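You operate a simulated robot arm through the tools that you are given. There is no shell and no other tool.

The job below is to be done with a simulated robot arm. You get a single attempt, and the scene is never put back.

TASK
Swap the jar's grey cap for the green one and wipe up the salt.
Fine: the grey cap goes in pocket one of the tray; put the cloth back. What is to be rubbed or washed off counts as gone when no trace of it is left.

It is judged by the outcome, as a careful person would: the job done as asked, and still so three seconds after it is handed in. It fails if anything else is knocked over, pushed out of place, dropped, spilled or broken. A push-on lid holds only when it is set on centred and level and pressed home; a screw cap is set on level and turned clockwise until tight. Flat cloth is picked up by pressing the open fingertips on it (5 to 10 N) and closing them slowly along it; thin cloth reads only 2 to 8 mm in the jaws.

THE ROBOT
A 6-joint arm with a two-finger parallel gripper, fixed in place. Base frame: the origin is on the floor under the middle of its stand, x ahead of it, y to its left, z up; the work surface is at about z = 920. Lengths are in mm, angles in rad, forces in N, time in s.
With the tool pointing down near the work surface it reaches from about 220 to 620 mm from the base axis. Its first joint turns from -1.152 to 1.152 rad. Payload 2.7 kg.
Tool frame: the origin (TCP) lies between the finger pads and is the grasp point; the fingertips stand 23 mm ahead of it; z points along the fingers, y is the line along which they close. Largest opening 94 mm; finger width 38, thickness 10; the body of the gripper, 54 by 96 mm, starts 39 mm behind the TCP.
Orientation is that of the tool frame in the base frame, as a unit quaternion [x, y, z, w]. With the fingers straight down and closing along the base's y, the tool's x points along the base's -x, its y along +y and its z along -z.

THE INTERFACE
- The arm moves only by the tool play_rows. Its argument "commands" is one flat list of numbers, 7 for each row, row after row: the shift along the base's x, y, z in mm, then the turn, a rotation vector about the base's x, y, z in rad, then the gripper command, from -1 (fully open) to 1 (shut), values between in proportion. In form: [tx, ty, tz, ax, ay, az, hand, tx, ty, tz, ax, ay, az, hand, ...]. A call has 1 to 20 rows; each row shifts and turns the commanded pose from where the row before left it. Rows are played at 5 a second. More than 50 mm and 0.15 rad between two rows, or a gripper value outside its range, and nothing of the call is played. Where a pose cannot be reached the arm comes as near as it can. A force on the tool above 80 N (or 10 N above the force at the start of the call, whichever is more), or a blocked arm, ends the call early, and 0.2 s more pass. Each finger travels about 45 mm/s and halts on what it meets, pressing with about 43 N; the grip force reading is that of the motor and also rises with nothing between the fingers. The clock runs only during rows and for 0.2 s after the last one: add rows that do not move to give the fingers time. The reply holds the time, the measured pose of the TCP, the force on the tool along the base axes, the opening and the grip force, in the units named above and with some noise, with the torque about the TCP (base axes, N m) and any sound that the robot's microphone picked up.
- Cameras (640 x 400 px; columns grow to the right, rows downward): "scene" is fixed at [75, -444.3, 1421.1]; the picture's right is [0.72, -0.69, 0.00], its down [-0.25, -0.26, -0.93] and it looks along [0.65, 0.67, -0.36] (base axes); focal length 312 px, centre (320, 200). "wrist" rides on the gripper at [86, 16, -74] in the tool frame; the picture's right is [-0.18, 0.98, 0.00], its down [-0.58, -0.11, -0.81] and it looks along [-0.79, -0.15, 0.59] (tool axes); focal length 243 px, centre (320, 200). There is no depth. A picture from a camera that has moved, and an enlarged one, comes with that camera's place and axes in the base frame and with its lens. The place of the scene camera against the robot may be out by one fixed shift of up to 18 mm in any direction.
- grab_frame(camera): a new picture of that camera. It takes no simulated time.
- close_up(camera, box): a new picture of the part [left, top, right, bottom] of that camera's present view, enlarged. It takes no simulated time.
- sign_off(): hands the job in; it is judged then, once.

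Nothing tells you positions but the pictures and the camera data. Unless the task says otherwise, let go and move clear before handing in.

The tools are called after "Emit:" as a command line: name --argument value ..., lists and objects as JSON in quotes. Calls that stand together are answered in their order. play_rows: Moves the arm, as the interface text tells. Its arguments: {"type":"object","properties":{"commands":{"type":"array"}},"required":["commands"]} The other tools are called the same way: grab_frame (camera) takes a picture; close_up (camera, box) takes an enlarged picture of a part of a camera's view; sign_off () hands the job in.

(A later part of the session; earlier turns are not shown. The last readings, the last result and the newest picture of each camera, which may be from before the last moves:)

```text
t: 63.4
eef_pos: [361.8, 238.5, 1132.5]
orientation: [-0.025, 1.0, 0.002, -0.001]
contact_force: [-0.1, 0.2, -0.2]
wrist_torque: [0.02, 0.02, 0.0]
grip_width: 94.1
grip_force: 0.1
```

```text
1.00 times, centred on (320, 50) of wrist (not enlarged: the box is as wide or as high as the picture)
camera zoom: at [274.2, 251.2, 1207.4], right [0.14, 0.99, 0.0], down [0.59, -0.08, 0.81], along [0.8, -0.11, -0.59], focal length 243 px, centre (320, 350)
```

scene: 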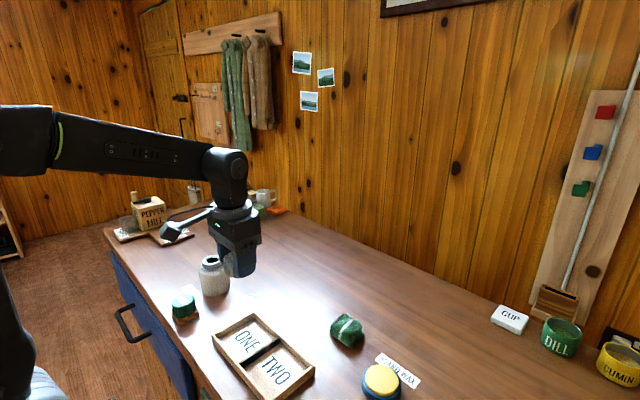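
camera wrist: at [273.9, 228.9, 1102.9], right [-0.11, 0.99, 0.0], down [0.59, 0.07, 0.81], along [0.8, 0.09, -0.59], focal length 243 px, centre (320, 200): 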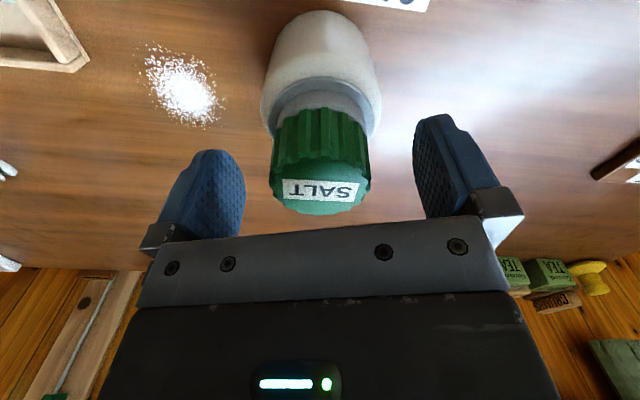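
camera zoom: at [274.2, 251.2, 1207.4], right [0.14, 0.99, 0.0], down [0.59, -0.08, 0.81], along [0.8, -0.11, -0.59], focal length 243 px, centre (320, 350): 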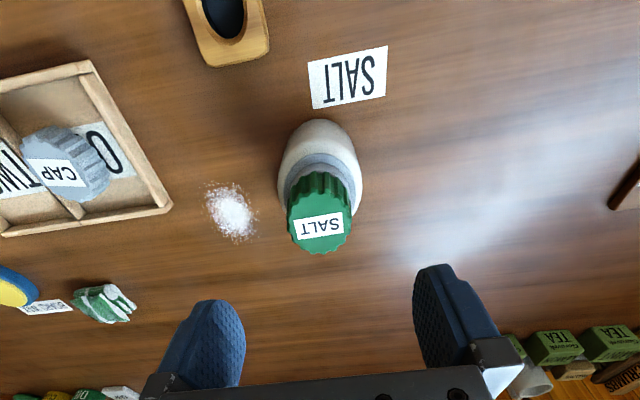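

The label is exactly where it was before the second stroke, so the cap was already hard home and it stays. Now the cloth: I'll move to view it from above, staying high.

Emit:
play_rows --commands '[6, -38, 0, 0, 0, -0.05, -1, 10, -38, 0, 0, 0, 0, -1, 10, -38, 0, 0, 0, 0, -1, 10, -38, 0, 0, 0, 0, -1, 10, -38, 0, 0, 0, 0, -1, 10, -38, 0, 0, 0, 0, -1, 10, -38, 0, 0, 0, 0, -1, 10, -38, 0, 0, 0, 0, -1, 10, -38, 0, 0, 0, 0, -1, 0, 0, 0, 0, 0, 0, -1]'

Emit:
close_up --camera "wrist" --box '[0, 0, 640, 100]'

Emit:
grab_frame --camera "scene"

```text
t: 65.6
eef_pos: [446.3, -103.4, 1131.3]
orientation: [0.0, 1.0, 0.002, 0.0]
contact_force: [-0.4, -1.4, -0.5]
wrist_torque: [0.01, 0.0, -0.01]
grip_width: 94.0
grip_force: 0.1
```

```text
1.00 times, centred on (320, 50) of wrist (not enlarged: the box is as wide or as high as the picture)
camera zoom: at [360.2, -87.1, 1206.3], right [0.18, 0.98, 0.0], down [0.58, -0.11, 0.81], along [0.79, -0.15, -0.59], focal length 243 px, centre (320, 350)
```

zoom: 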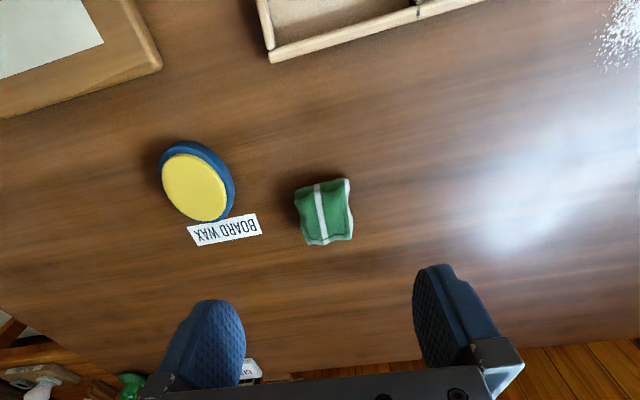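

```text
taken
```

scene: 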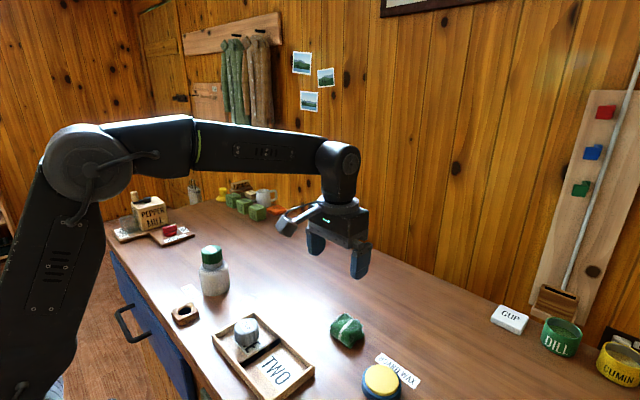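

Emit:
close_up --camera "wrist" --box '[270, 110, 380, 220]'

Emit:
close_up --camera "wrist" --box '[140, 60, 420, 235]'

Emit:
close_up --camera "scene" --box '[320, 305, 375, 355]'

```text
3.64 times, centred on (325, 165) of wrist
camera zoom: at [360.2, -87.1, 1206.3], right [0.18, 0.98, 0.0], down [0.58, -0.11, 0.81], along [0.79, -0.15, -0.59], focal length 882 px, centre (302, 327)
```

zoom: 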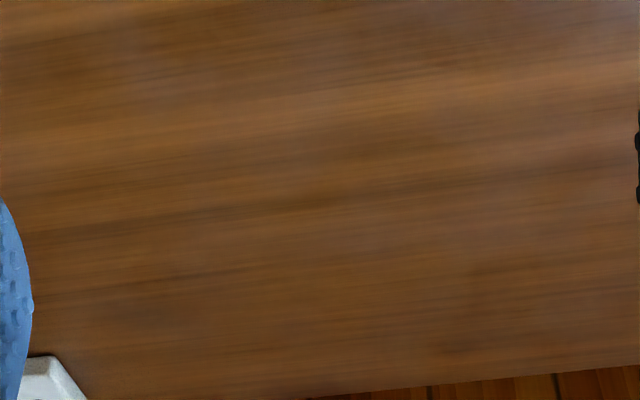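

```text
2.29 times, centred on (280, 148) of wrist
camera zoom: at [360.2, -87.1, 1206.3], right [0.18, 0.98, 0.0], down [0.58, -0.11, 0.81], along [0.79, -0.15, -0.59], focal length 555 px, centre (411, 320)
```

zoom: 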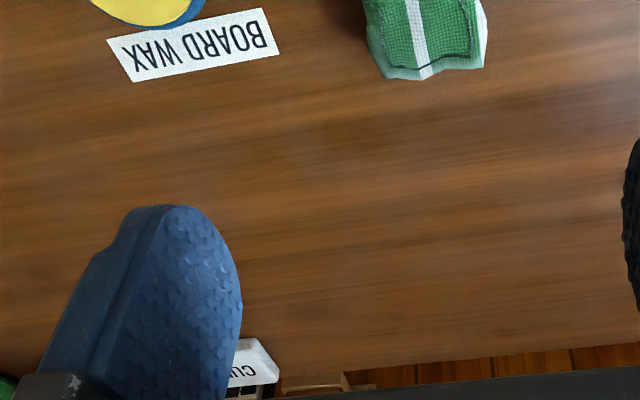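

```text
8.00 times, centred on (348, 330) of scene
camera zoom: at [75.0, -444.3, 1421.1], right [0.72, -0.69, 0.0], down [-0.25, -0.26, -0.93], along [0.65, 0.67, -0.36], focal length 2497 px, centre (100, -840)
```

zoom: 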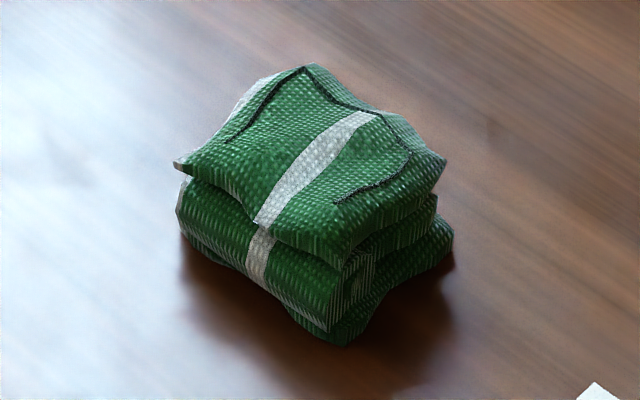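

Emit:
close_up --camera "wrist" --box '[270, 10, 380, 110]'

```text
4.00 times, centred on (325, 60) of wrist
camera zoom: at [360.2, -87.1, 1206.3], right [0.18, 0.98, 0.0], down [0.58, -0.11, 0.81], along [0.79, -0.15, -0.59], focal length 970 px, centre (300, 760)
```

zoom: 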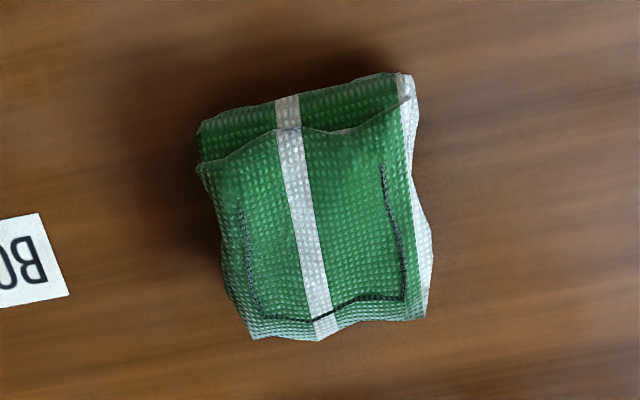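

The cloth pad is about 50 × 50 mm, squared to the base axes, centred near (481, -103.5), about 25–28 mm thick. I'll come down over it with open fingers, closing direction along y.

Emit:
play_rows --commands '[15, 0, -20, 0, 0, 0, -1, 19, 0, -25, 0, 0, 0, -1, 0, 0, -30, 0, 0, 0, -1, 0, 0, -30, 0, 0, 0, -1, 0, 0, -25, 0, 0, 0, -1, 0, 0, -15, 0, 0, 0, -1, 0, 0, 0, 0, 0, 0, -1]'

Emit:
close_up --camera "wrist" --box '[200, 0, 440, 200]'

Emit:
close_up --camera "scene" --box '[300, 240, 420, 370]'

```text
t: 67.2
eef_pos: [480.0, -102.0, 988.4]
orientation: [0.0, 1.0, 0.001, 0.0]
contact_force: [0.5, -0.7, 0.1]
wrist_torque: [0.03, 0.02, 0.0]
grip_width: 94.0
grip_force: 0.2
```

```text
2.00 times, centred on (320, 100) of wrist
camera zoom: at [394.3, -86.6, 1062.5], right [0.18, 0.98, 0.0], down [0.58, -0.11, 0.81], along [0.79, -0.15, -0.59], focal length 485 px, centre (320, 400)
```

zoom: 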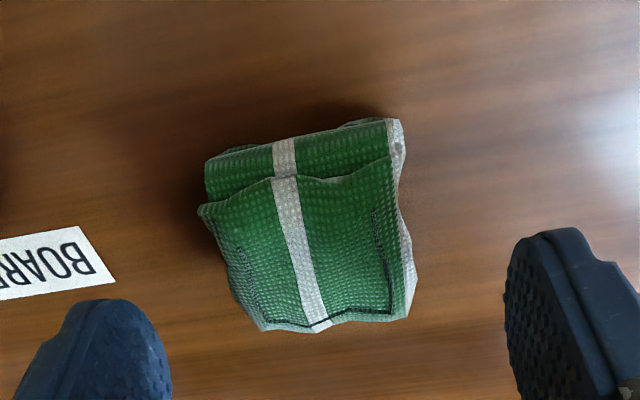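

```text
3.08 times, centred on (360, 305) of scene
camera zoom: at [75.0, -444.3, 1421.1], right [0.72, -0.69, 0.0], down [-0.25, -0.26, -0.93], along [0.65, 0.67, -0.36], focal length 961 px, centre (197, -123)
```

zoom: 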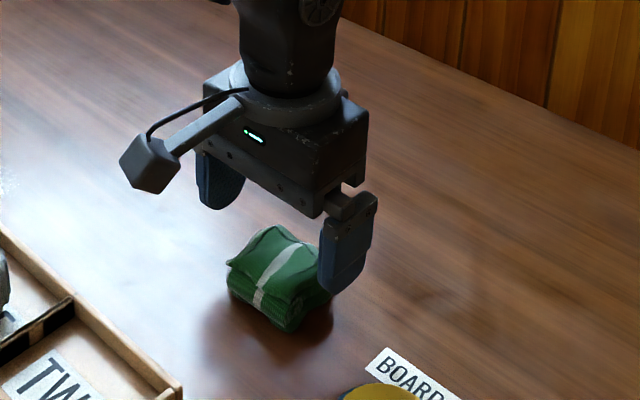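

The pad is centred at about (479, -103.8). I'll shift 1 mm and go down so the tips stay about 8 mm above the table, then close gently.

Emit:
play_rows --commands '[-0.5, -1, -15, 0, 0, 0, -1, 0, 0, -12, 0, 0, 0, -1, 0, 0, -7, 0, 0, 0, -1, 0, 0, -3, 0, 0, 0, -0.7, 0, 0, 0, 0, 0, 0, -0.4, 0, 0, 0, 0, 0, 0, -0.2, 0, 0, 0, 0, 0, 0, -0.1]'

Emit:
grab_frame --camera "wrist"

Emit:
close_up --camera "scene" --box '[310, 270, 400, 360]'

```text
t: 68.8
eef_pos: [480.2, -105.1, 951.3]
orientation: [0.0, 1.0, 0.0, 0.0]
contact_force: [-0.8, -0.5, 1.3]
wrist_torque: [0.0, -0.01, -0.01]
grip_width: 57.2
grip_force: 43.8
```

```text
taken
camera wrist: at [394.1, -87.8, 1025.8], right [0.18, 0.98, 0.0], down [0.58, -0.11, 0.81], along [0.79, -0.15, -0.59], focal length 243 px, centre (320, 200)
```

wrist: 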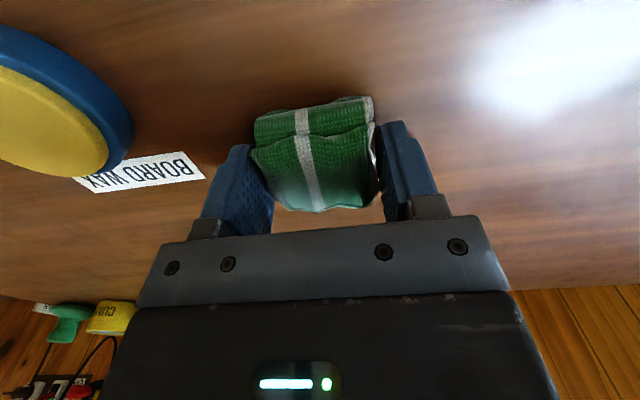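

```text
4.44 times, centred on (355, 315) of scene
camera zoom: at [75.0, -444.3, 1421.1], right [0.72, -0.69, 0.0], down [-0.25, -0.26, -0.93], along [0.65, 0.67, -0.36], focal length 1388 px, centre (164, -311)
```

zoom: 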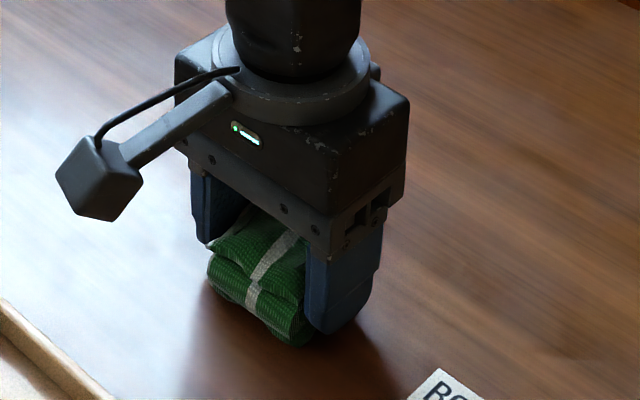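

The pad is held firm at 57 mm. Its original grip pose (TCP 480.1, -103.8, 951.7, yaw 0) is noted for putting it back; now I'll lift it.

Emit:
play_rows --commands '[0, 0, 0, 0, 0, 0, 0.3, 0, 0, 0, 0, 0, 0, 1, 0, 0, 3, 0, 0, 0, 1, 0, 0, 7, 0, 0, 0, 1, 0, 0, 15, 0, 0, 0, 1, 0, 0, 25, 0, 0, 0, 1, 0, 0, 0, 0, 0, 0, 1]'

Emit:
grab_frame --camera "wrist"

Emit:
close_up --camera "scene" --box '[310, 240, 400, 350]'

```text
t: 70.4
eef_pos: [480.0, -104.6, 1001.3]
orientation: [0.0, 1.0, 0.001, 0.001]
contact_force: [0.7, -0.5, 0.9]
wrist_torque: [-0.01, 0.03, 0.03]
grip_width: 57.0
grip_force: 42.6
```

```text
taken
camera wrist: at [394.6, -88.7, 1075.9], right [0.18, 0.98, 0.0], down [0.58, -0.11, 0.81], along [0.79, -0.15, -0.59], focal length 243 px, centre (320, 200)
```

wrist: 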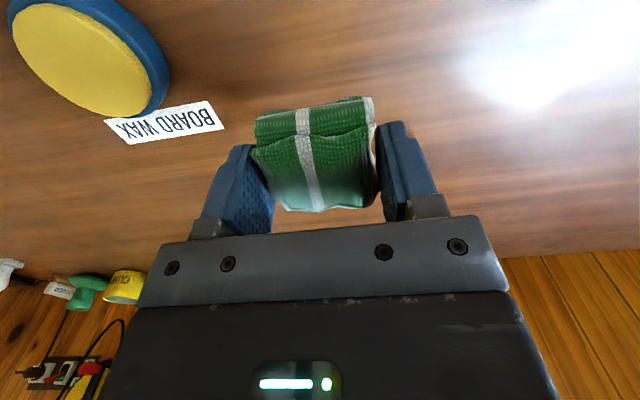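

```text
3.64 times, centred on (355, 295) of scene
camera zoom: at [75.0, -444.3, 1421.1], right [0.72, -0.69, 0.0], down [-0.25, -0.26, -0.93], along [0.65, 0.67, -0.36], focal length 1135 px, centre (193, -146)
```

zoom: 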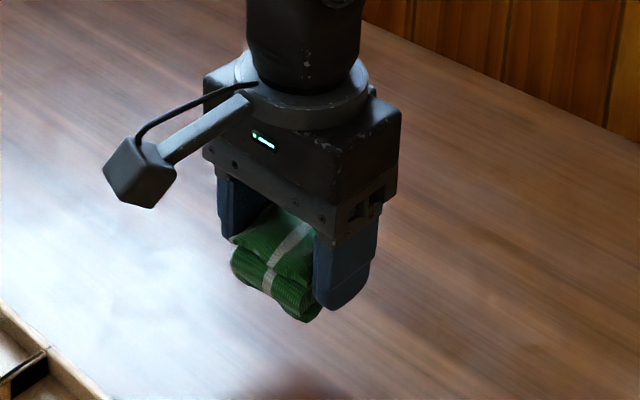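

The pad holds its shape well in the jaws, with its underside about 8 mm below the tips. I'll carry it over the salt and look at the patch's exact extent before lowering.

Emit:
play_rows --commands '[0, 0, 30, 0, 0, 0, 1, -10, 30, 0, 0, 0, 0, 1, -11, 30, 0, 0, 0, 0, 1, -11, 30, 0, 0, 0, 0, 1, -12, 30, 0, 0, 0, 0, 1, -12, 30, 0, 0, 0, 0, 1, -12, 30, 0, 0, 0, 0, 1, -11, 30, 0, 0, 0, 0, 1, -11, 30, 0, 0, 0, 0, 1, 0, 0, 0, 0, 0, 0, 1]'

Emit:
grab_frame --camera "wrist"

Emit:
close_up --camera "wrist" --box '[250, 20, 390, 110]'

Emit:
close_up --camera "scene" --box '[180, 220, 320, 350]'

```text
t: 72.6
eef_pos: [388.4, 136.9, 1030.2]
orientation: [0.001, 1.0, 0.001, -0.001]
contact_force: [0.0, 0.4, 0.0]
wrist_torque: [0.03, 0.0, -0.04]
grip_width: 56.6
grip_force: 42.9
```

```text
taken
camera wrist: at [303.9, 152.9, 1105.3], right [0.18, 0.98, 0.0], down [0.58, -0.11, 0.81], along [0.79, -0.15, -0.59], focal length 243 px, centre (320, 200)
```

wrist: 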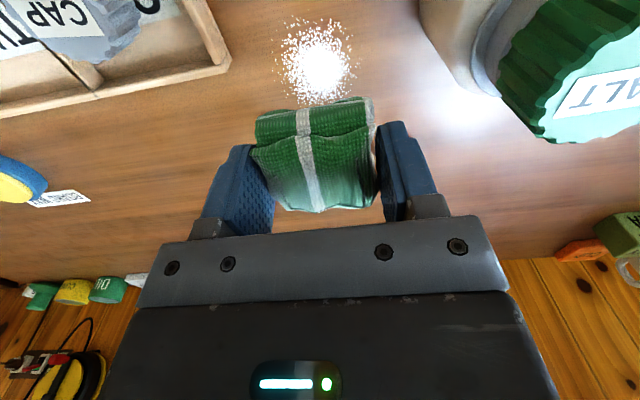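

```text
4.44 times, centred on (320, 65) of wrist
camera zoom: at [303.9, 152.9, 1105.3], right [0.18, 0.98, 0.0], down [0.58, -0.11, 0.81], along [0.79, -0.15, -0.59], focal length 1078 px, centre (320, 800)
```

zoom: 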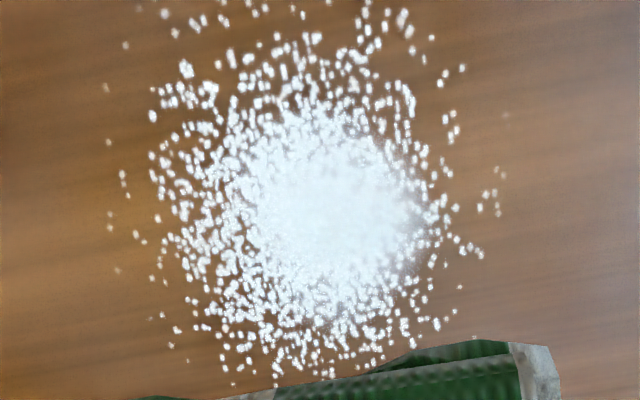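

```text
3.08 times, centred on (250, 285) of scene
camera zoom: at [75.0, -444.2, 1421.1], right [0.72, -0.69, 0.0], down [-0.25, -0.26, -0.93], along [0.65, 0.67, -0.36], focal length 961 px, centre (535, -62)
```

zoom: 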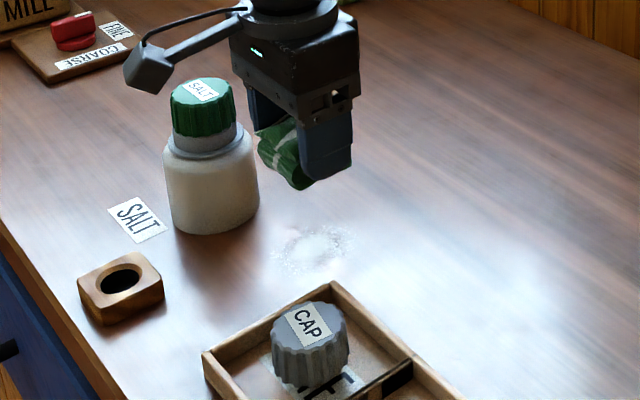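

The salt spans about x 357–424, y 102–167, close to the tray. I'll turn the tool a quarter turn so the fingers lie along x, clear of the tray and jar, and start at the patch's far corner near (430, 112).

Emit:
play_rows --commands '[4, -2.5, 0, 0, 0, 0.1428, 1, 4, -2.5, 0, 0, 0, 0.1428, 1, 4, -2.5, 0, 0, 0, 0.1428, 1, 4, -2.5, 0, 0, 0, 0.1428, 1, 4, -2.5, 0, 0, 0, 0.1428, 1, 4, -2.5, 0, 0, 0, 0.1428, 1, 4, -2.5, 0, 0, 0, 0.1428, 1, 4, -2.5, 0, 0, 0, 0.1428, 1, 4, -2.5, 0, 0, 0, 0.1428, 1, 4, -2.5, 0, 0, 0, 0.1428, 1, 0, 0, -20, 0, 0, 0.1428, 1, 0, 0, -20, 0, 0, 0, 1, 0, 0, -20, 0, 0, 0, 1, 0, 0, -12, 0, 0, 0, 1, 0, 0, 0, 0, 0, 0, 1]'

Emit:
grab_frame --camera "wrist"

Emit:
close_up --camera "scene" --box '[180, 220, 340, 370]'

```text
t: 75.8
eef_pos: [430.5, 111.8, 958.4]
orientation: [0.707, -0.707, -0.001, 0.001]
contact_force: [0.5, -0.3, -0.4]
wrist_torque: [0.01, 0.01, 0.02]
grip_width: 56.4
grip_force: 43.2
```

```text
taken
camera wrist: at [414.5, 24.6, 1033.1], right [-0.98, 0.18, 0.0], down [0.11, 0.58, 0.81], along [0.15, 0.79, -0.59], focal length 243 px, centre (320, 200)
```

wrist: 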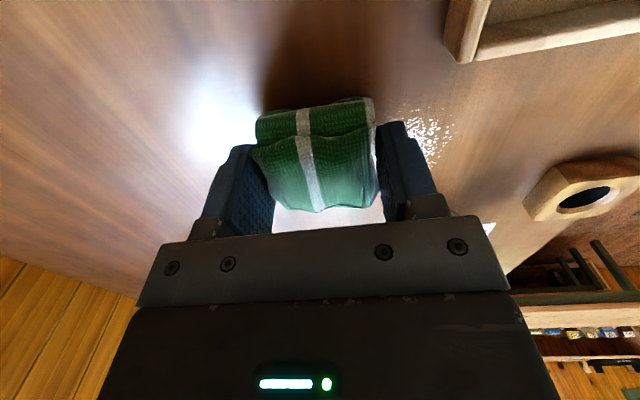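

```text
2.67 times, centred on (260, 295) of scene
camera zoom: at [75.0, -444.3, 1421.1], right [0.72, -0.69, 0.0], down [-0.25, -0.26, -0.93], along [0.65, 0.67, -0.36], focal length 832 px, centre (480, -53)
```

zoom: 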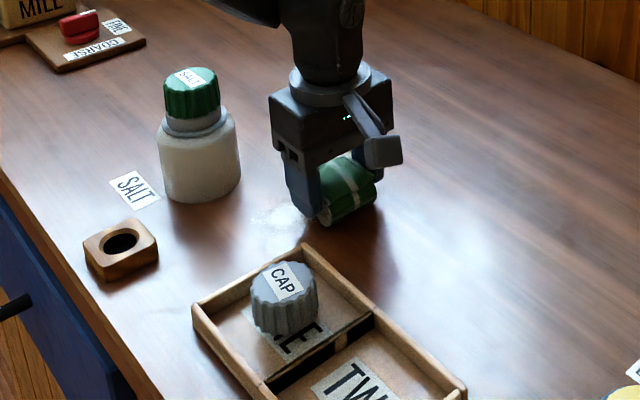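

I'll lower to the table in small steps until a light press.

Emit:
play_rows --commands '[0, 0, -3, 0, 0, 0, 1, 0, 0, -2, 0, 0, 0, 1, 0, 0, -1, 0, 0, 0, 1, 0, 0, -1, 0, 0, 0, 1]'

```text
t: 76.8
eef_pos: [429.8, 110.7, 951.6]
orientation: [-0.706, 0.708, 0.001, 0.0]
contact_force: [-0.4, -0.4, -0.3]
wrist_torque: [0.03, -0.02, 0.01]
grip_width: 56.4
grip_force: 43.2
```

Emit:
play_rows --commands '[0, 0, -0.7, 0, 0, 0, 1, 0, 0, -0.7, 0, 0, 0, 1]'

```text
t: 77.4
eef_pos: [430.2, 110.9, 949.8]
orientation: [0.707, -0.707, -0.001, 0.0]
contact_force: [0.2, 0.5, 2.4]
wrist_torque: [0.04, -0.01, 0.05]
grip_width: 56.5
grip_force: 42.8
```

Emit:
play_rows --commands '[0, 0, -0.5, 0, 0, 0, 1, 0, 0, 0, 0, 0, 0, 1]'

```text
t: 78.0
eef_pos: [430.8, 109.6, 950.5]
orientation: [-0.707, 0.707, 0.001, 0.001]
contact_force: [-2.0, 0.9, 8.5]
wrist_torque: [0.09, 0.04, -0.01]
grip_width: 56.8
grip_force: 43.0
```

The pad presses with 8.5 N. First stroke toward -x along the patch's tray side.

Emit:
play_rows --commands '[-10, 0, 0, 0, 0, 0, 1, -10, 0, 0, 0, 0, 0, 1, -10, 0, 0, 0, 0, 0, 1, -10, 0, 0, 0, 0, 0, 1, -10, 0, 0, 0, 0, 0, 1, -10, 0, 0, 0, 0, 0, 1, -10, 0, 0, 0, 0, 0, 1, -10, 0, 0, 0, 0, 0, 1, 0, 0, 0, 0, 0, 0, 1]'

Emit:
grab_frame --camera "wrist"

Emit:
close_up --camera "scene" --box '[180, 220, 340, 370]'

```text
t: 80.0
eef_pos: [350.6, 111.7, 950.6]
orientation: [-0.706, 0.708, 0.0, 0.001]
contact_force: [9.2, 1.2, 15.2]
wrist_torque: [0.03, -0.25, 0.0]
grip_width: 56.8
grip_force: 43.2
```

```text
taken
camera wrist: at [335.0, 24.8, 1025.2], right [-0.98, 0.19, 0.0], down [0.11, 0.58, 0.81], along [0.15, 0.79, -0.59], focal length 243 px, centre (320, 200)
```

wrist: 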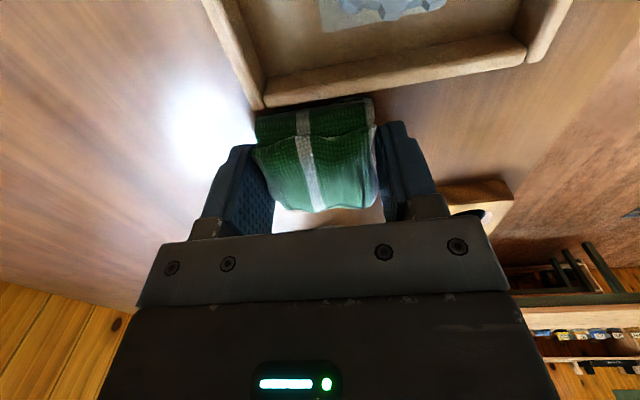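

```text
2.67 times, centred on (260, 295) of scene
camera zoom: at [75.1, -444.3, 1421.1], right [0.72, -0.69, 0.0], down [-0.25, -0.26, -0.93], along [0.65, 0.67, -0.36], focal length 832 px, centre (480, -53)
```

zoom: 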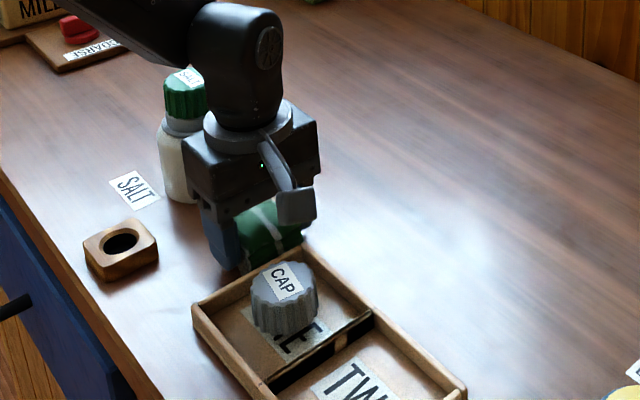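

The stroke was smooth, clear of the tray. I'll continue with overlapping strokes across the patch, moving away from the tray.

Emit:
play_rows --commands '[0, 12, 0.1, 0, 0, 0, 1, 10, 0, 0, 0, 0, 0, 1, 10, 0, 0, 0, 0, 0, 1, 10, 0, 0, 0, 0, 0, 1, 10, 0, 0, 0, 0, 0, 1, 10, 0, 0, 0, 0, 0, 1, 10, 0, 0, 0, 0, 0, 1, 10, 0, 0, 0, 0, 0, 1, 10, 0, 0, 0, 0, 0, 1, 0, 12, 0, 0, 0, 0, 1, -10, 0, 0, 0, 0, 0, 1, -10, 0, 0, 0, 0, 0, 1, -10, 0, 0, 0, 0, 0, 1, -10, 0, 0, 0, 0, 0, 1, -10, 0, 0, 0, 0, 0, 1, -10, 0, 0, 0, 0, 0, 1, -10, 0, 0, 0, 0, 0, 1, -10, 0, 0, 0, 0, 0, 1]'

Emit:
close_up --camera "scene" --box '[180, 220, 340, 370]'

```text
t: 83.8
eef_pos: [350.0, 133.1, 950.1]
orientation: [-0.706, 0.708, 0.001, -0.001]
contact_force: [0.2, 0.3, 0.1]
wrist_torque: [-0.04, 0.02, 0.03]
grip_width: 56.5
grip_force: 42.3
```

```text
2.67 times, centred on (260, 295) of scene
camera zoom: at [75.0, -444.3, 1421.1], right [0.72, -0.69, 0.0], down [-0.25, -0.26, -0.93], along [0.65, 0.67, -0.36], focal length 832 px, centre (480, -53)
```

zoom: 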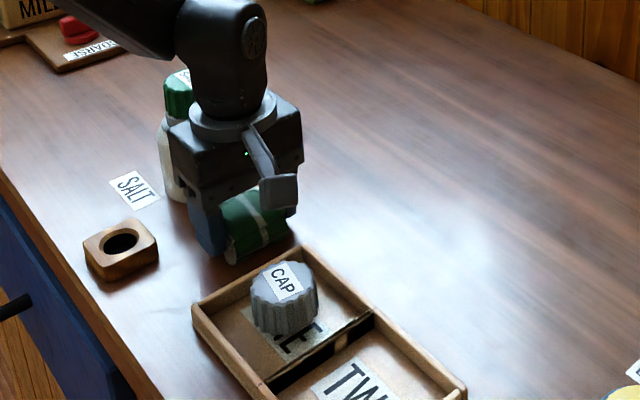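

The press has faded to zero, so I'll press back to about 8 N before the next strokes.

Emit:
play_rows --commands '[0, 0, -0.5, 0, 0, 0, 1, 0, 0, 0, 0, 0, 0, 1]'

```text
t: 84.4
eef_pos: [351.4, 136.2, 950.3]
orientation: [-0.707, 0.707, 0.001, -0.001]
contact_force: [-2.1, -4.4, 7.0]
wrist_torque: [-0.09, 0.1, 0.01]
grip_width: 56.9
grip_force: 42.7
```

Emit:
play_rows --commands '[0, 11, -0.1, 0, 0, 0, 1, 10, 0, 0, 0, 0, 0, 1, 10, 0, 0, 0, 0, 0, 1, 10, 0, 0, 0, 0, 0, 1, 10, 0, 0, 0, 0, 0, 1, 10, 0, 0, 0, 0, 0, 1, 10, 0, 0, 0, 0, 0, 1, 10, 0, 0, 0, 0, 0, 1, 10, 0, 0, 0, 0, 0, 1, 0, 10, -0.1, 0, 0, 0, 1, -10, 0, 0, 0, 0, 0, 1, -10, 0, 0, 0, 0, 0, 1, -10, 0, 0, 0, 0, 0, 1, -10, 0, 0, 0, 0, 0, 1, -10, 0, 0, 0, 0, 0, 1, -10, 0, 0, 0, 0, 0, 1, -10, 0, 0, 0, 0, 0, 1]'

Emit:
close_up --camera "scene" --box '[180, 220, 340, 370]'

Emit:
close_up --camera "wrist" --box '[0, 0, 640, 100]'

```text
t: 88.0
eef_pos: [360.5, 156.9, 949.4]
orientation: [-0.707, 0.708, 0.001, -0.001]
contact_force: [6.0, 0.0, 8.3]
wrist_torque: [0.05, -0.22, -0.03]
grip_width: 56.6
grip_force: 42.7
```

```text
2.67 times, centred on (260, 295) of scene
camera zoom: at [75.1, -444.3, 1421.1], right [0.72, -0.69, 0.0], down [-0.25, -0.26, -0.93], along [0.65, 0.67, -0.36], focal length 832 px, centre (480, -53)
```

zoom: 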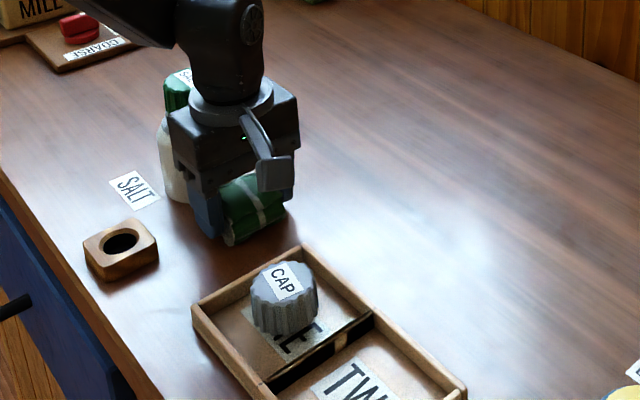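

```text
1.00 times, centred on (320, 50) of wrist (not enlarged: the box is as wide or as high as the picture)
camera zoom: at [344.2, 69.6, 1024.5], right [-0.98, 0.19, 0.0], down [0.11, 0.58, 0.81], along [0.15, 0.79, -0.59], focal length 243 px, centre (320, 350)
```

zoom: 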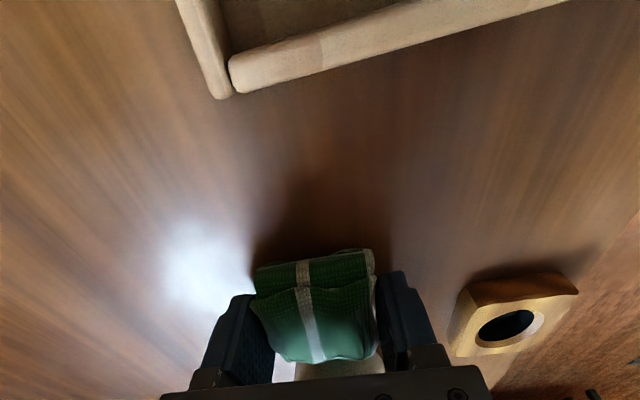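

The table between the tray and pad already looks clean. I'll lift and inspect the whole patch area.

Emit:
play_rows --commands '[0, 0, 10, 0, 0, 0, 1, 0, -10, 25, 0, 0, 0, 1, 0, -20, 30, 0, 0, 0, 1, 0, -20, 30, 0, 0, 0, 1, 0, -20, 20, 0, 0, 0, 1, 0, 0, 0, 0, 0, 0, 1]'

Emit:
close_up --camera "wrist" --box '[0, 0, 640, 100]'

Emit:
close_up --camera "scene" --box '[210, 260, 290, 330]'

Emit:
close_up --camera "scene" --box '[180, 220, 340, 370]'

```text
t: 89.4
eef_pos: [359.5, 85.1, 1064.5]
orientation: [0.707, -0.707, -0.001, 0.001]
contact_force: [0.5, 0.5, -0.3]
wrist_torque: [-0.01, 0.03, 0.02]
grip_width: 56.7
grip_force: 43.3
```

```text
1.00 times, centred on (320, 50) of wrist (not enlarged: the box is as wide or as high as the picture)
camera zoom: at [343.9, -1.3, 1139.3], right [-0.98, 0.18, 0.0], down [0.11, 0.58, 0.81], along [0.15, 0.79, -0.59], focal length 243 px, centre (320, 350)
```

zoom: 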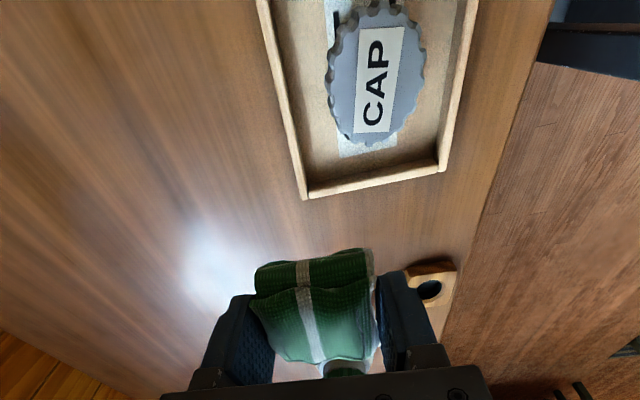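

```text
5.71 times, centred on (250, 295) of scene
camera zoom: at [75.0, -444.3, 1421.1], right [0.72, -0.69, 0.0], down [-0.25, -0.26, -0.93], along [0.65, 0.67, -0.36], focal length 1784 px, centre (720, -343)
```

zoom: 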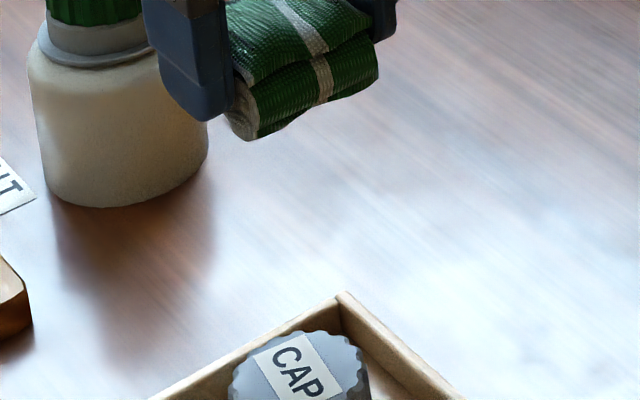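

```text
2.67 times, centred on (260, 295) of scene
camera zoom: at [75.0, -444.3, 1421.1], right [0.72, -0.69, 0.0], down [-0.25, -0.26, -0.93], along [0.65, 0.67, -0.36], focal length 832 px, centre (480, -53)
```

zoom: 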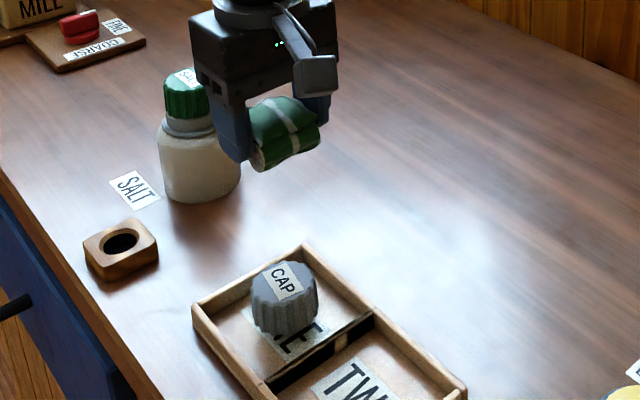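

The scene view shows no salt. To be sure, I'll turn back to yaw 0 above the spot and check it closely with the wrist camera, out of the glare.

Emit:
play_rows --commands '[3, 5, 0, 0, 0, -0.1428, 1, 3, 5, 0, 0, 0, -0.1428, 1, 3, 5, 0, 0, 0, -0.1428, 1, 3, 5, 0, 0, 0, -0.1428, 1, 3, 5, 0, 0, 0, -0.1428, 1, 3, 5, 0, 0, 0, -0.1428, 1, 3, 5, 0, 0, 0, -0.1428, 1, 3, 5, 0, 0, 0, -0.1428, 1, 3, 5, 0, 0, 0, -0.1428, 1, 3, 4, 0, 0, 0, -0.1428, 1, 0, 0, 0, 0, 0, -0.1428, 1, 0, 0, 0, 0, 0, 0, 1]'

Emit:
close_up --camera "wrist" --box '[0, 0, 640, 100]'

Emit:
close_up --camera "wrist" --box '[230, 0, 430, 110]'

Emit:
close_up --camera "scene" --box '[220, 270, 290, 320]'

```text
t: 92.0
eef_pos: [390.2, 135.0, 1064.7]
orientation: [0.0, 1.0, 0.0, -0.001]
contact_force: [-0.4, -0.5, -1.0]
wrist_torque: [0.01, 0.02, -0.01]
grip_width: 56.6
grip_force: 43.1
```

```text
1.00 times, centred on (320, 50) of wrist (not enlarged: the box is as wide or as high as the picture)
camera zoom: at [303.7, 151.2, 1139.1], right [0.19, 0.98, 0.0], down [0.58, -0.11, 0.81], along [0.79, -0.15, -0.59], focal length 243 px, centre (320, 350)
```

zoom: 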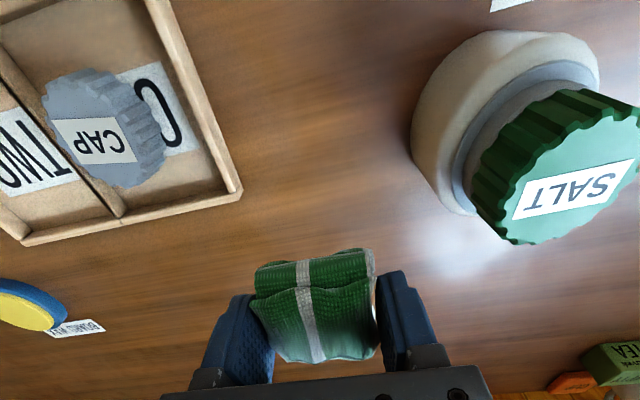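

```text
3.20 times, centred on (330, 55) of wrist
camera zoom: at [303.7, 151.2, 1139.1], right [0.19, 0.98, 0.0], down [0.58, -0.11, 0.81], along [0.79, -0.15, -0.59], focal length 776 px, centre (288, 664)
```

zoom: 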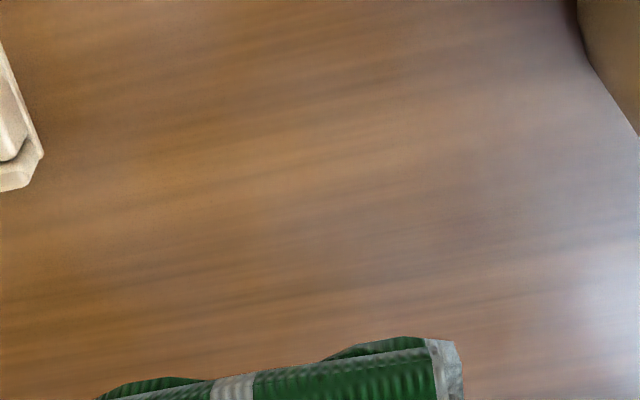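

```text
8.00 times, centred on (255, 295) of scene
camera zoom: at [75.0, -444.3, 1421.1], right [0.72, -0.69, 0.0], down [-0.25, -0.26, -0.93], along [0.65, 0.67, -0.36], focal length 2497 px, centre (840, -560)
```

zoom: 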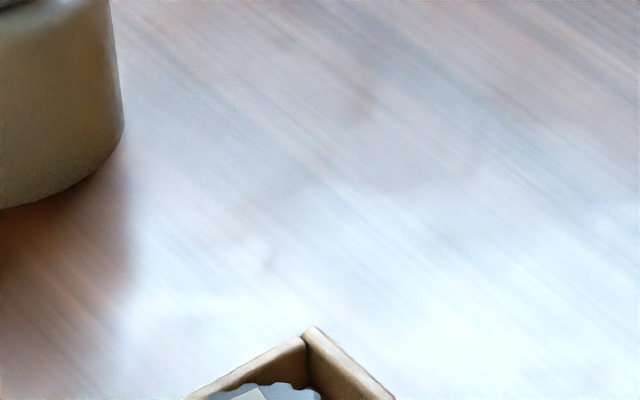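

No trace shows in either view. For good measure I'll do one more light rub over the same area with the tool at yaw 0, well clear of tray and jar, before returning the cloth.

Emit:
play_rows --commands '[10, 2, -30, 0, 0, 0, 1, 10, 0, -30, 0, 0, 0, 1, 10, 0, -25, 0, 0, 0, 1, 5, 0, -15, 0, 0, 0, 1, 0, 0, -10, 0, 0, 0, 1, 0, 0, -3, 0, 0, 0, 1, 0, 0, -1, 0, 0, 0, 1, 0, 0, 0, 0, 0, 0, 1]'

```text
t: 93.8
eef_pos: [424.6, 136.1, 950.0]
orientation: [0.0, 1.0, 0.001, -0.001]
contact_force: [0.0, 0.1, 0.4]
wrist_torque: [0.02, 0.0, 0.0]
grip_width: 56.5
grip_force: 43.2
```

Emit:
play_rows --commands '[0, 0, -0.6, 0, 0, 0, 1, 0, 0, -0.6, 0, 0, 0, 1, 0, 0, 0, 0, 0, 0, 1]'

```text
t: 94.6
eef_pos: [425.7, 136.8, 951.3]
orientation: [0.0, 1.0, 0.001, 0.0]
contact_force: [-1.2, -1.7, 4.7]
wrist_torque: [-0.11, 0.01, 0.0]
grip_width: 56.8
grip_force: 42.8
```

Emit:
play_rows --commands '[0, 0, -0.4, 0, 0, 0, 1, -10, 0, 0, 0, 0, 0, 1, -10, 0, 0, 0, 0, 0, 1, -10, 0, 0, 0, 0, 0, 1, -10, 0, 0, 0, 0, 0, 1, -10, 0, 0, 0, 0, 0, 1, -10, 0, 0, 0, 0, 0, 1, -10, 0, 0, 0, 0, 0, 1, 0, -9, 0, 0, 0, 0, 1, 10, 0, 0, 0, 0, 0, 1, 10, 0, 0, 0, 0, 0, 1, 10, 0, 0, 0, 0, 0, 1, 10, 0, 0, 0, 0, 0, 1, 10, 0, 0, 0, 0, 0, 1, 10, 0, 0, 0, 0, 0, 1, 10, 0, 0, 0, 0, 0, 1]'

```text
t: 98.0
eef_pos: [424.8, 128.2, 948.5]
orientation: [0.0, 1.0, 0.001, 0.0]
contact_force: [-15.6, 0.4, 20.6]
wrist_torque: [-0.07, 0.28, -0.06]
grip_width: 56.5
grip_force: 43.0
```

Emit:
play_rows --commands '[0, 16, 0.4, 0, 0, 0, 1, -10, 0, 0, 0, 0, 0, 1, -10, 0, 0, 0, 0, 0, 1, -10, 0, 0, 0, 0, 0, 1, -10, 0, 0, 0, 0, 0, 1, -10, 0, 0, 0, 0, 0, 1, -10, 0, 0, 0, 0, 0, 1, -10, 0, 0, 0, 0, 0, 1, 0, -7, 0, 0, 0, 0, 1, 10, 0, 0, 0, 0, 0, 1, 10, 0, 0, 0, 0, 0, 1, 10, 0, 0, 0, 0, 0, 1, 10, 0, 0, 0, 0, 0, 1, 10, 0, 0, 0, 0, 0, 1, 10, 0, 0, 0, 0, 0, 1, 10, 0, 0, 0, 0, 0, 1, 0, 0, 10, 0, 0, 0, 1, 0, 0, 30, 0, 0, 0, 1, 0, 0, 30, 0, 0, 0, 1]'

Emit:
close_up --camera "wrist" --box '[0, 0, 640, 100]'

Emit:
close_up --camera "scene" --box '[180, 220, 340, 370]'

```text
t: 102.0
eef_pos: [424.8, 137.1, 1019.0]
orientation: [0.0, 1.0, 0.0, 0.0]
contact_force: [0.8, 0.3, -1.1]
wrist_torque: [0.01, -0.03, 0.0]
grip_width: 56.3
grip_force: 42.8
```

```text
1.00 times, centred on (320, 50) of wrist (not enlarged: the box is as wide or as high as the picture)
camera zoom: at [339.3, 152.7, 1093.9], right [0.18, 0.98, 0.0], down [0.58, -0.11, 0.81], along [0.79, -0.15, -0.59], focal length 243 px, centre (320, 350)
```

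zoom: 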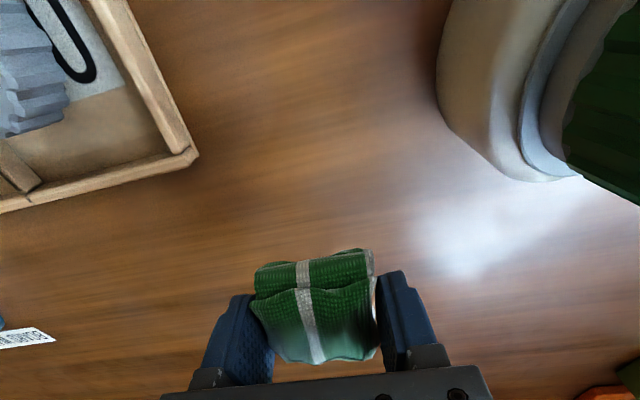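

```text
2.67 times, centred on (260, 295) of scene
camera zoom: at [75.0, -444.3, 1421.1], right [0.72, -0.69, 0.0], down [-0.25, -0.26, -0.93], along [0.65, 0.67, -0.36], focal length 832 px, centre (480, -53)
```

zoom: 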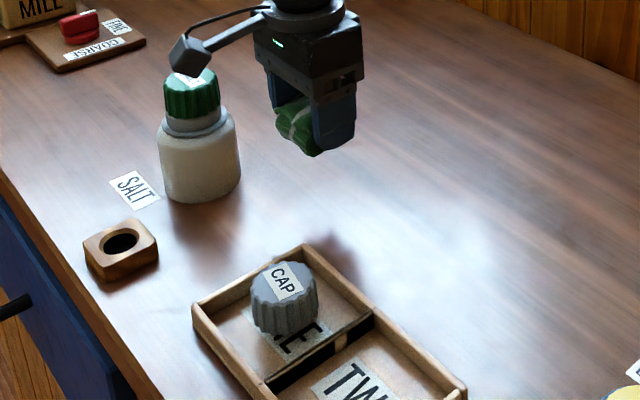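

The table is clean. Now I'll carry the cloth back to exactly where it was picked up (net move +55 in x, -241 in y).

Emit:
play_rows --commands '[5.5, -24.1, 0, 0, 0, 0, 1, 5.5, -24.1, 0, 0, 0, 0, 1, 5.5, -24.1, 0, 0, 0, 0, 1, 5.5, -24.1, 0, 0, 0, 0, 1, 5.5, -24.1, 0, 0, 0, 0, 1, 5.5, -24.1, 0, 0, 0, 0, 1, 5.5, -24.1, 0, 0, 0, 0, 1, 5.5, -24.1, 0, 0, 0, 0, 1, 5.5, -24.1, 0, 0, 0, 0, 1, 5.5, -24.1, 0, 0, 0, 0, 1, 0, 0, -25, 0, 0, 0, 1, 0, 0, -25, 0, 0, 0, 1, 0, 0, -10, 0, 0, 0, 1, 0, 0, -5, 0, 0, 0, 1, 0, 0, 0, 0, 0, 0, 1]'

Emit:
close_up --camera "scene" --box '[310, 270, 400, 360]'

Emit:
grab_frame --camera "wrist"

```text
t: 105.2
eef_pos: [480.3, -103.4, 954.9]
orientation: [0.0, 1.0, 0.001, -0.001]
contact_force: [-0.1, 0.3, -0.5]
wrist_torque: [0.02, 0.0, -0.01]
grip_width: 56.6
grip_force: 43.1
```

```text
4.44 times, centred on (355, 315) of scene
camera zoom: at [75.0, -444.3, 1421.1], right [0.72, -0.69, 0.0], down [-0.25, -0.26, -0.93], along [0.65, 0.67, -0.36], focal length 1388 px, centre (164, -311)
```

zoom: 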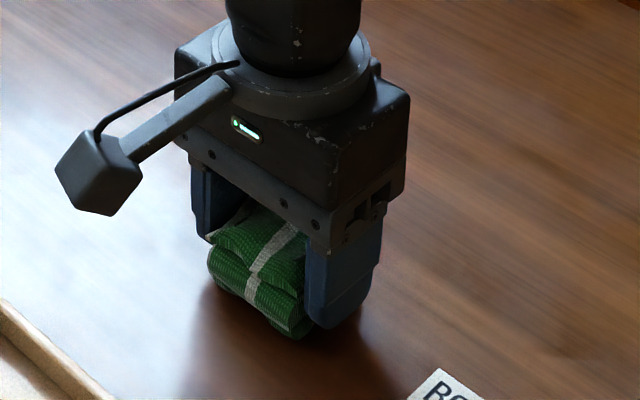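

```text
taken
camera wrist: at [393.8, -88.0, 1029.0], right [0.18, 0.98, 0.0], down [0.58, -0.11, 0.81], along [0.79, -0.15, -0.59], focal length 243 px, centre (320, 200)
```

wrist: 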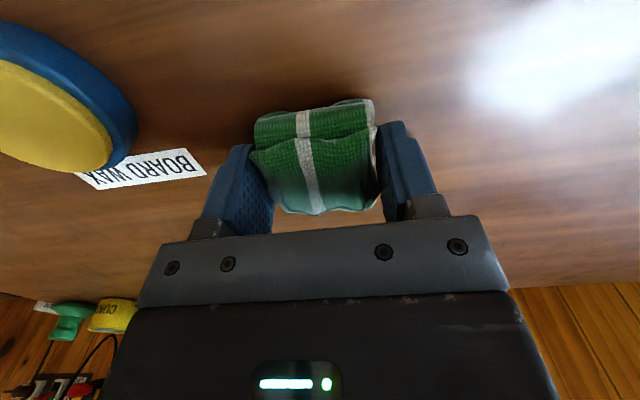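

The picture matches the pick-up pose. I'll lower the last few millimetres to a light touch.

Emit:
play_rows --commands '[0, 0, -2, 0, 0, 0, 1, 0, 0, -1.3, 0, 0, 0, 1, 0, 0, -0.7, 0, 0, 0, 1, 0, 0, -0.5, 0, 0, 0, 1]'

```text
t: 106.2
eef_pos: [480.3, -104.6, 949.7]
orientation: [0.0, 1.0, 0.0, 0.0]
contact_force: [0.3, 0.3, -0.6]
wrist_torque: [0.0, -0.01, 0.0]
grip_width: 56.5
grip_force: 42.9
```

Emit:
play_rows --commands '[0, 0, -0.5, 0, 0, 0, 1, 0, 0, 0, 0, 0, 0, 1]'

```text
t: 106.8
eef_pos: [481.1, -103.3, 949.0]
orientation: [-0.001, 1.0, 0.001, 0.001]
contact_force: [0.3, -0.1, 1.9]
wrist_torque: [-0.07, 0.0, -0.01]
grip_width: 56.8
grip_force: 42.8
```

It rests lightly on the table (1.9 N). I'll open slowly.

Emit:
play_rows --commands '[0, 0, -0.2, 0, 0, 0, 1, 0, 0, 0, 0, 0, 0, 0.3, 0, 0, 0, 0, 0, 0, -0.1, 0, 0, 0, 0, 0, 0, -0.2, 0, 0, 0, 0, 0, 0, -0.28, 0, 0, 0, 0, 0, 0, -0.4, 0, 0, 0, 0, 0, 0, -0.7, 0, 0, 0, 0, 0, 0, -1, 0, 0, 0, 0, 0, 0, -1]'

Emit:
grab_frame --camera "wrist"

```text
t: 108.8
eef_pos: [478.3, -104.2, 949.3]
orientation: [0.001, 1.0, 0.0, -0.001]
contact_force: [0.3, -0.6, -0.6]
wrist_torque: [0.02, 0.01, 0.03]
grip_width: 94.0
grip_force: 0.0
```

```text
taken
camera wrist: at [394.0, -87.9, 1023.8], right [0.18, 0.98, 0.0], down [0.58, -0.11, 0.81], along [0.79, -0.15, -0.59], focal length 243 px, centre (320, 200)
```

wrist: 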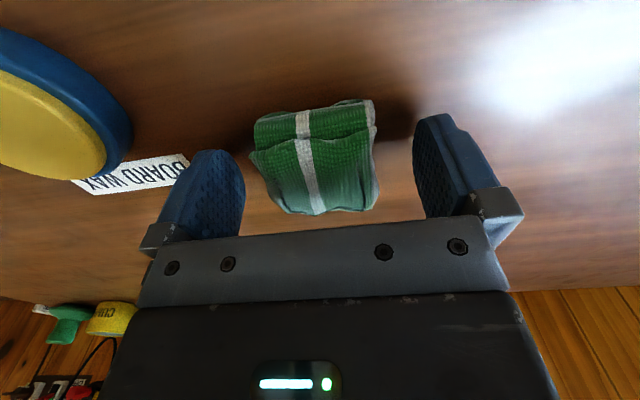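

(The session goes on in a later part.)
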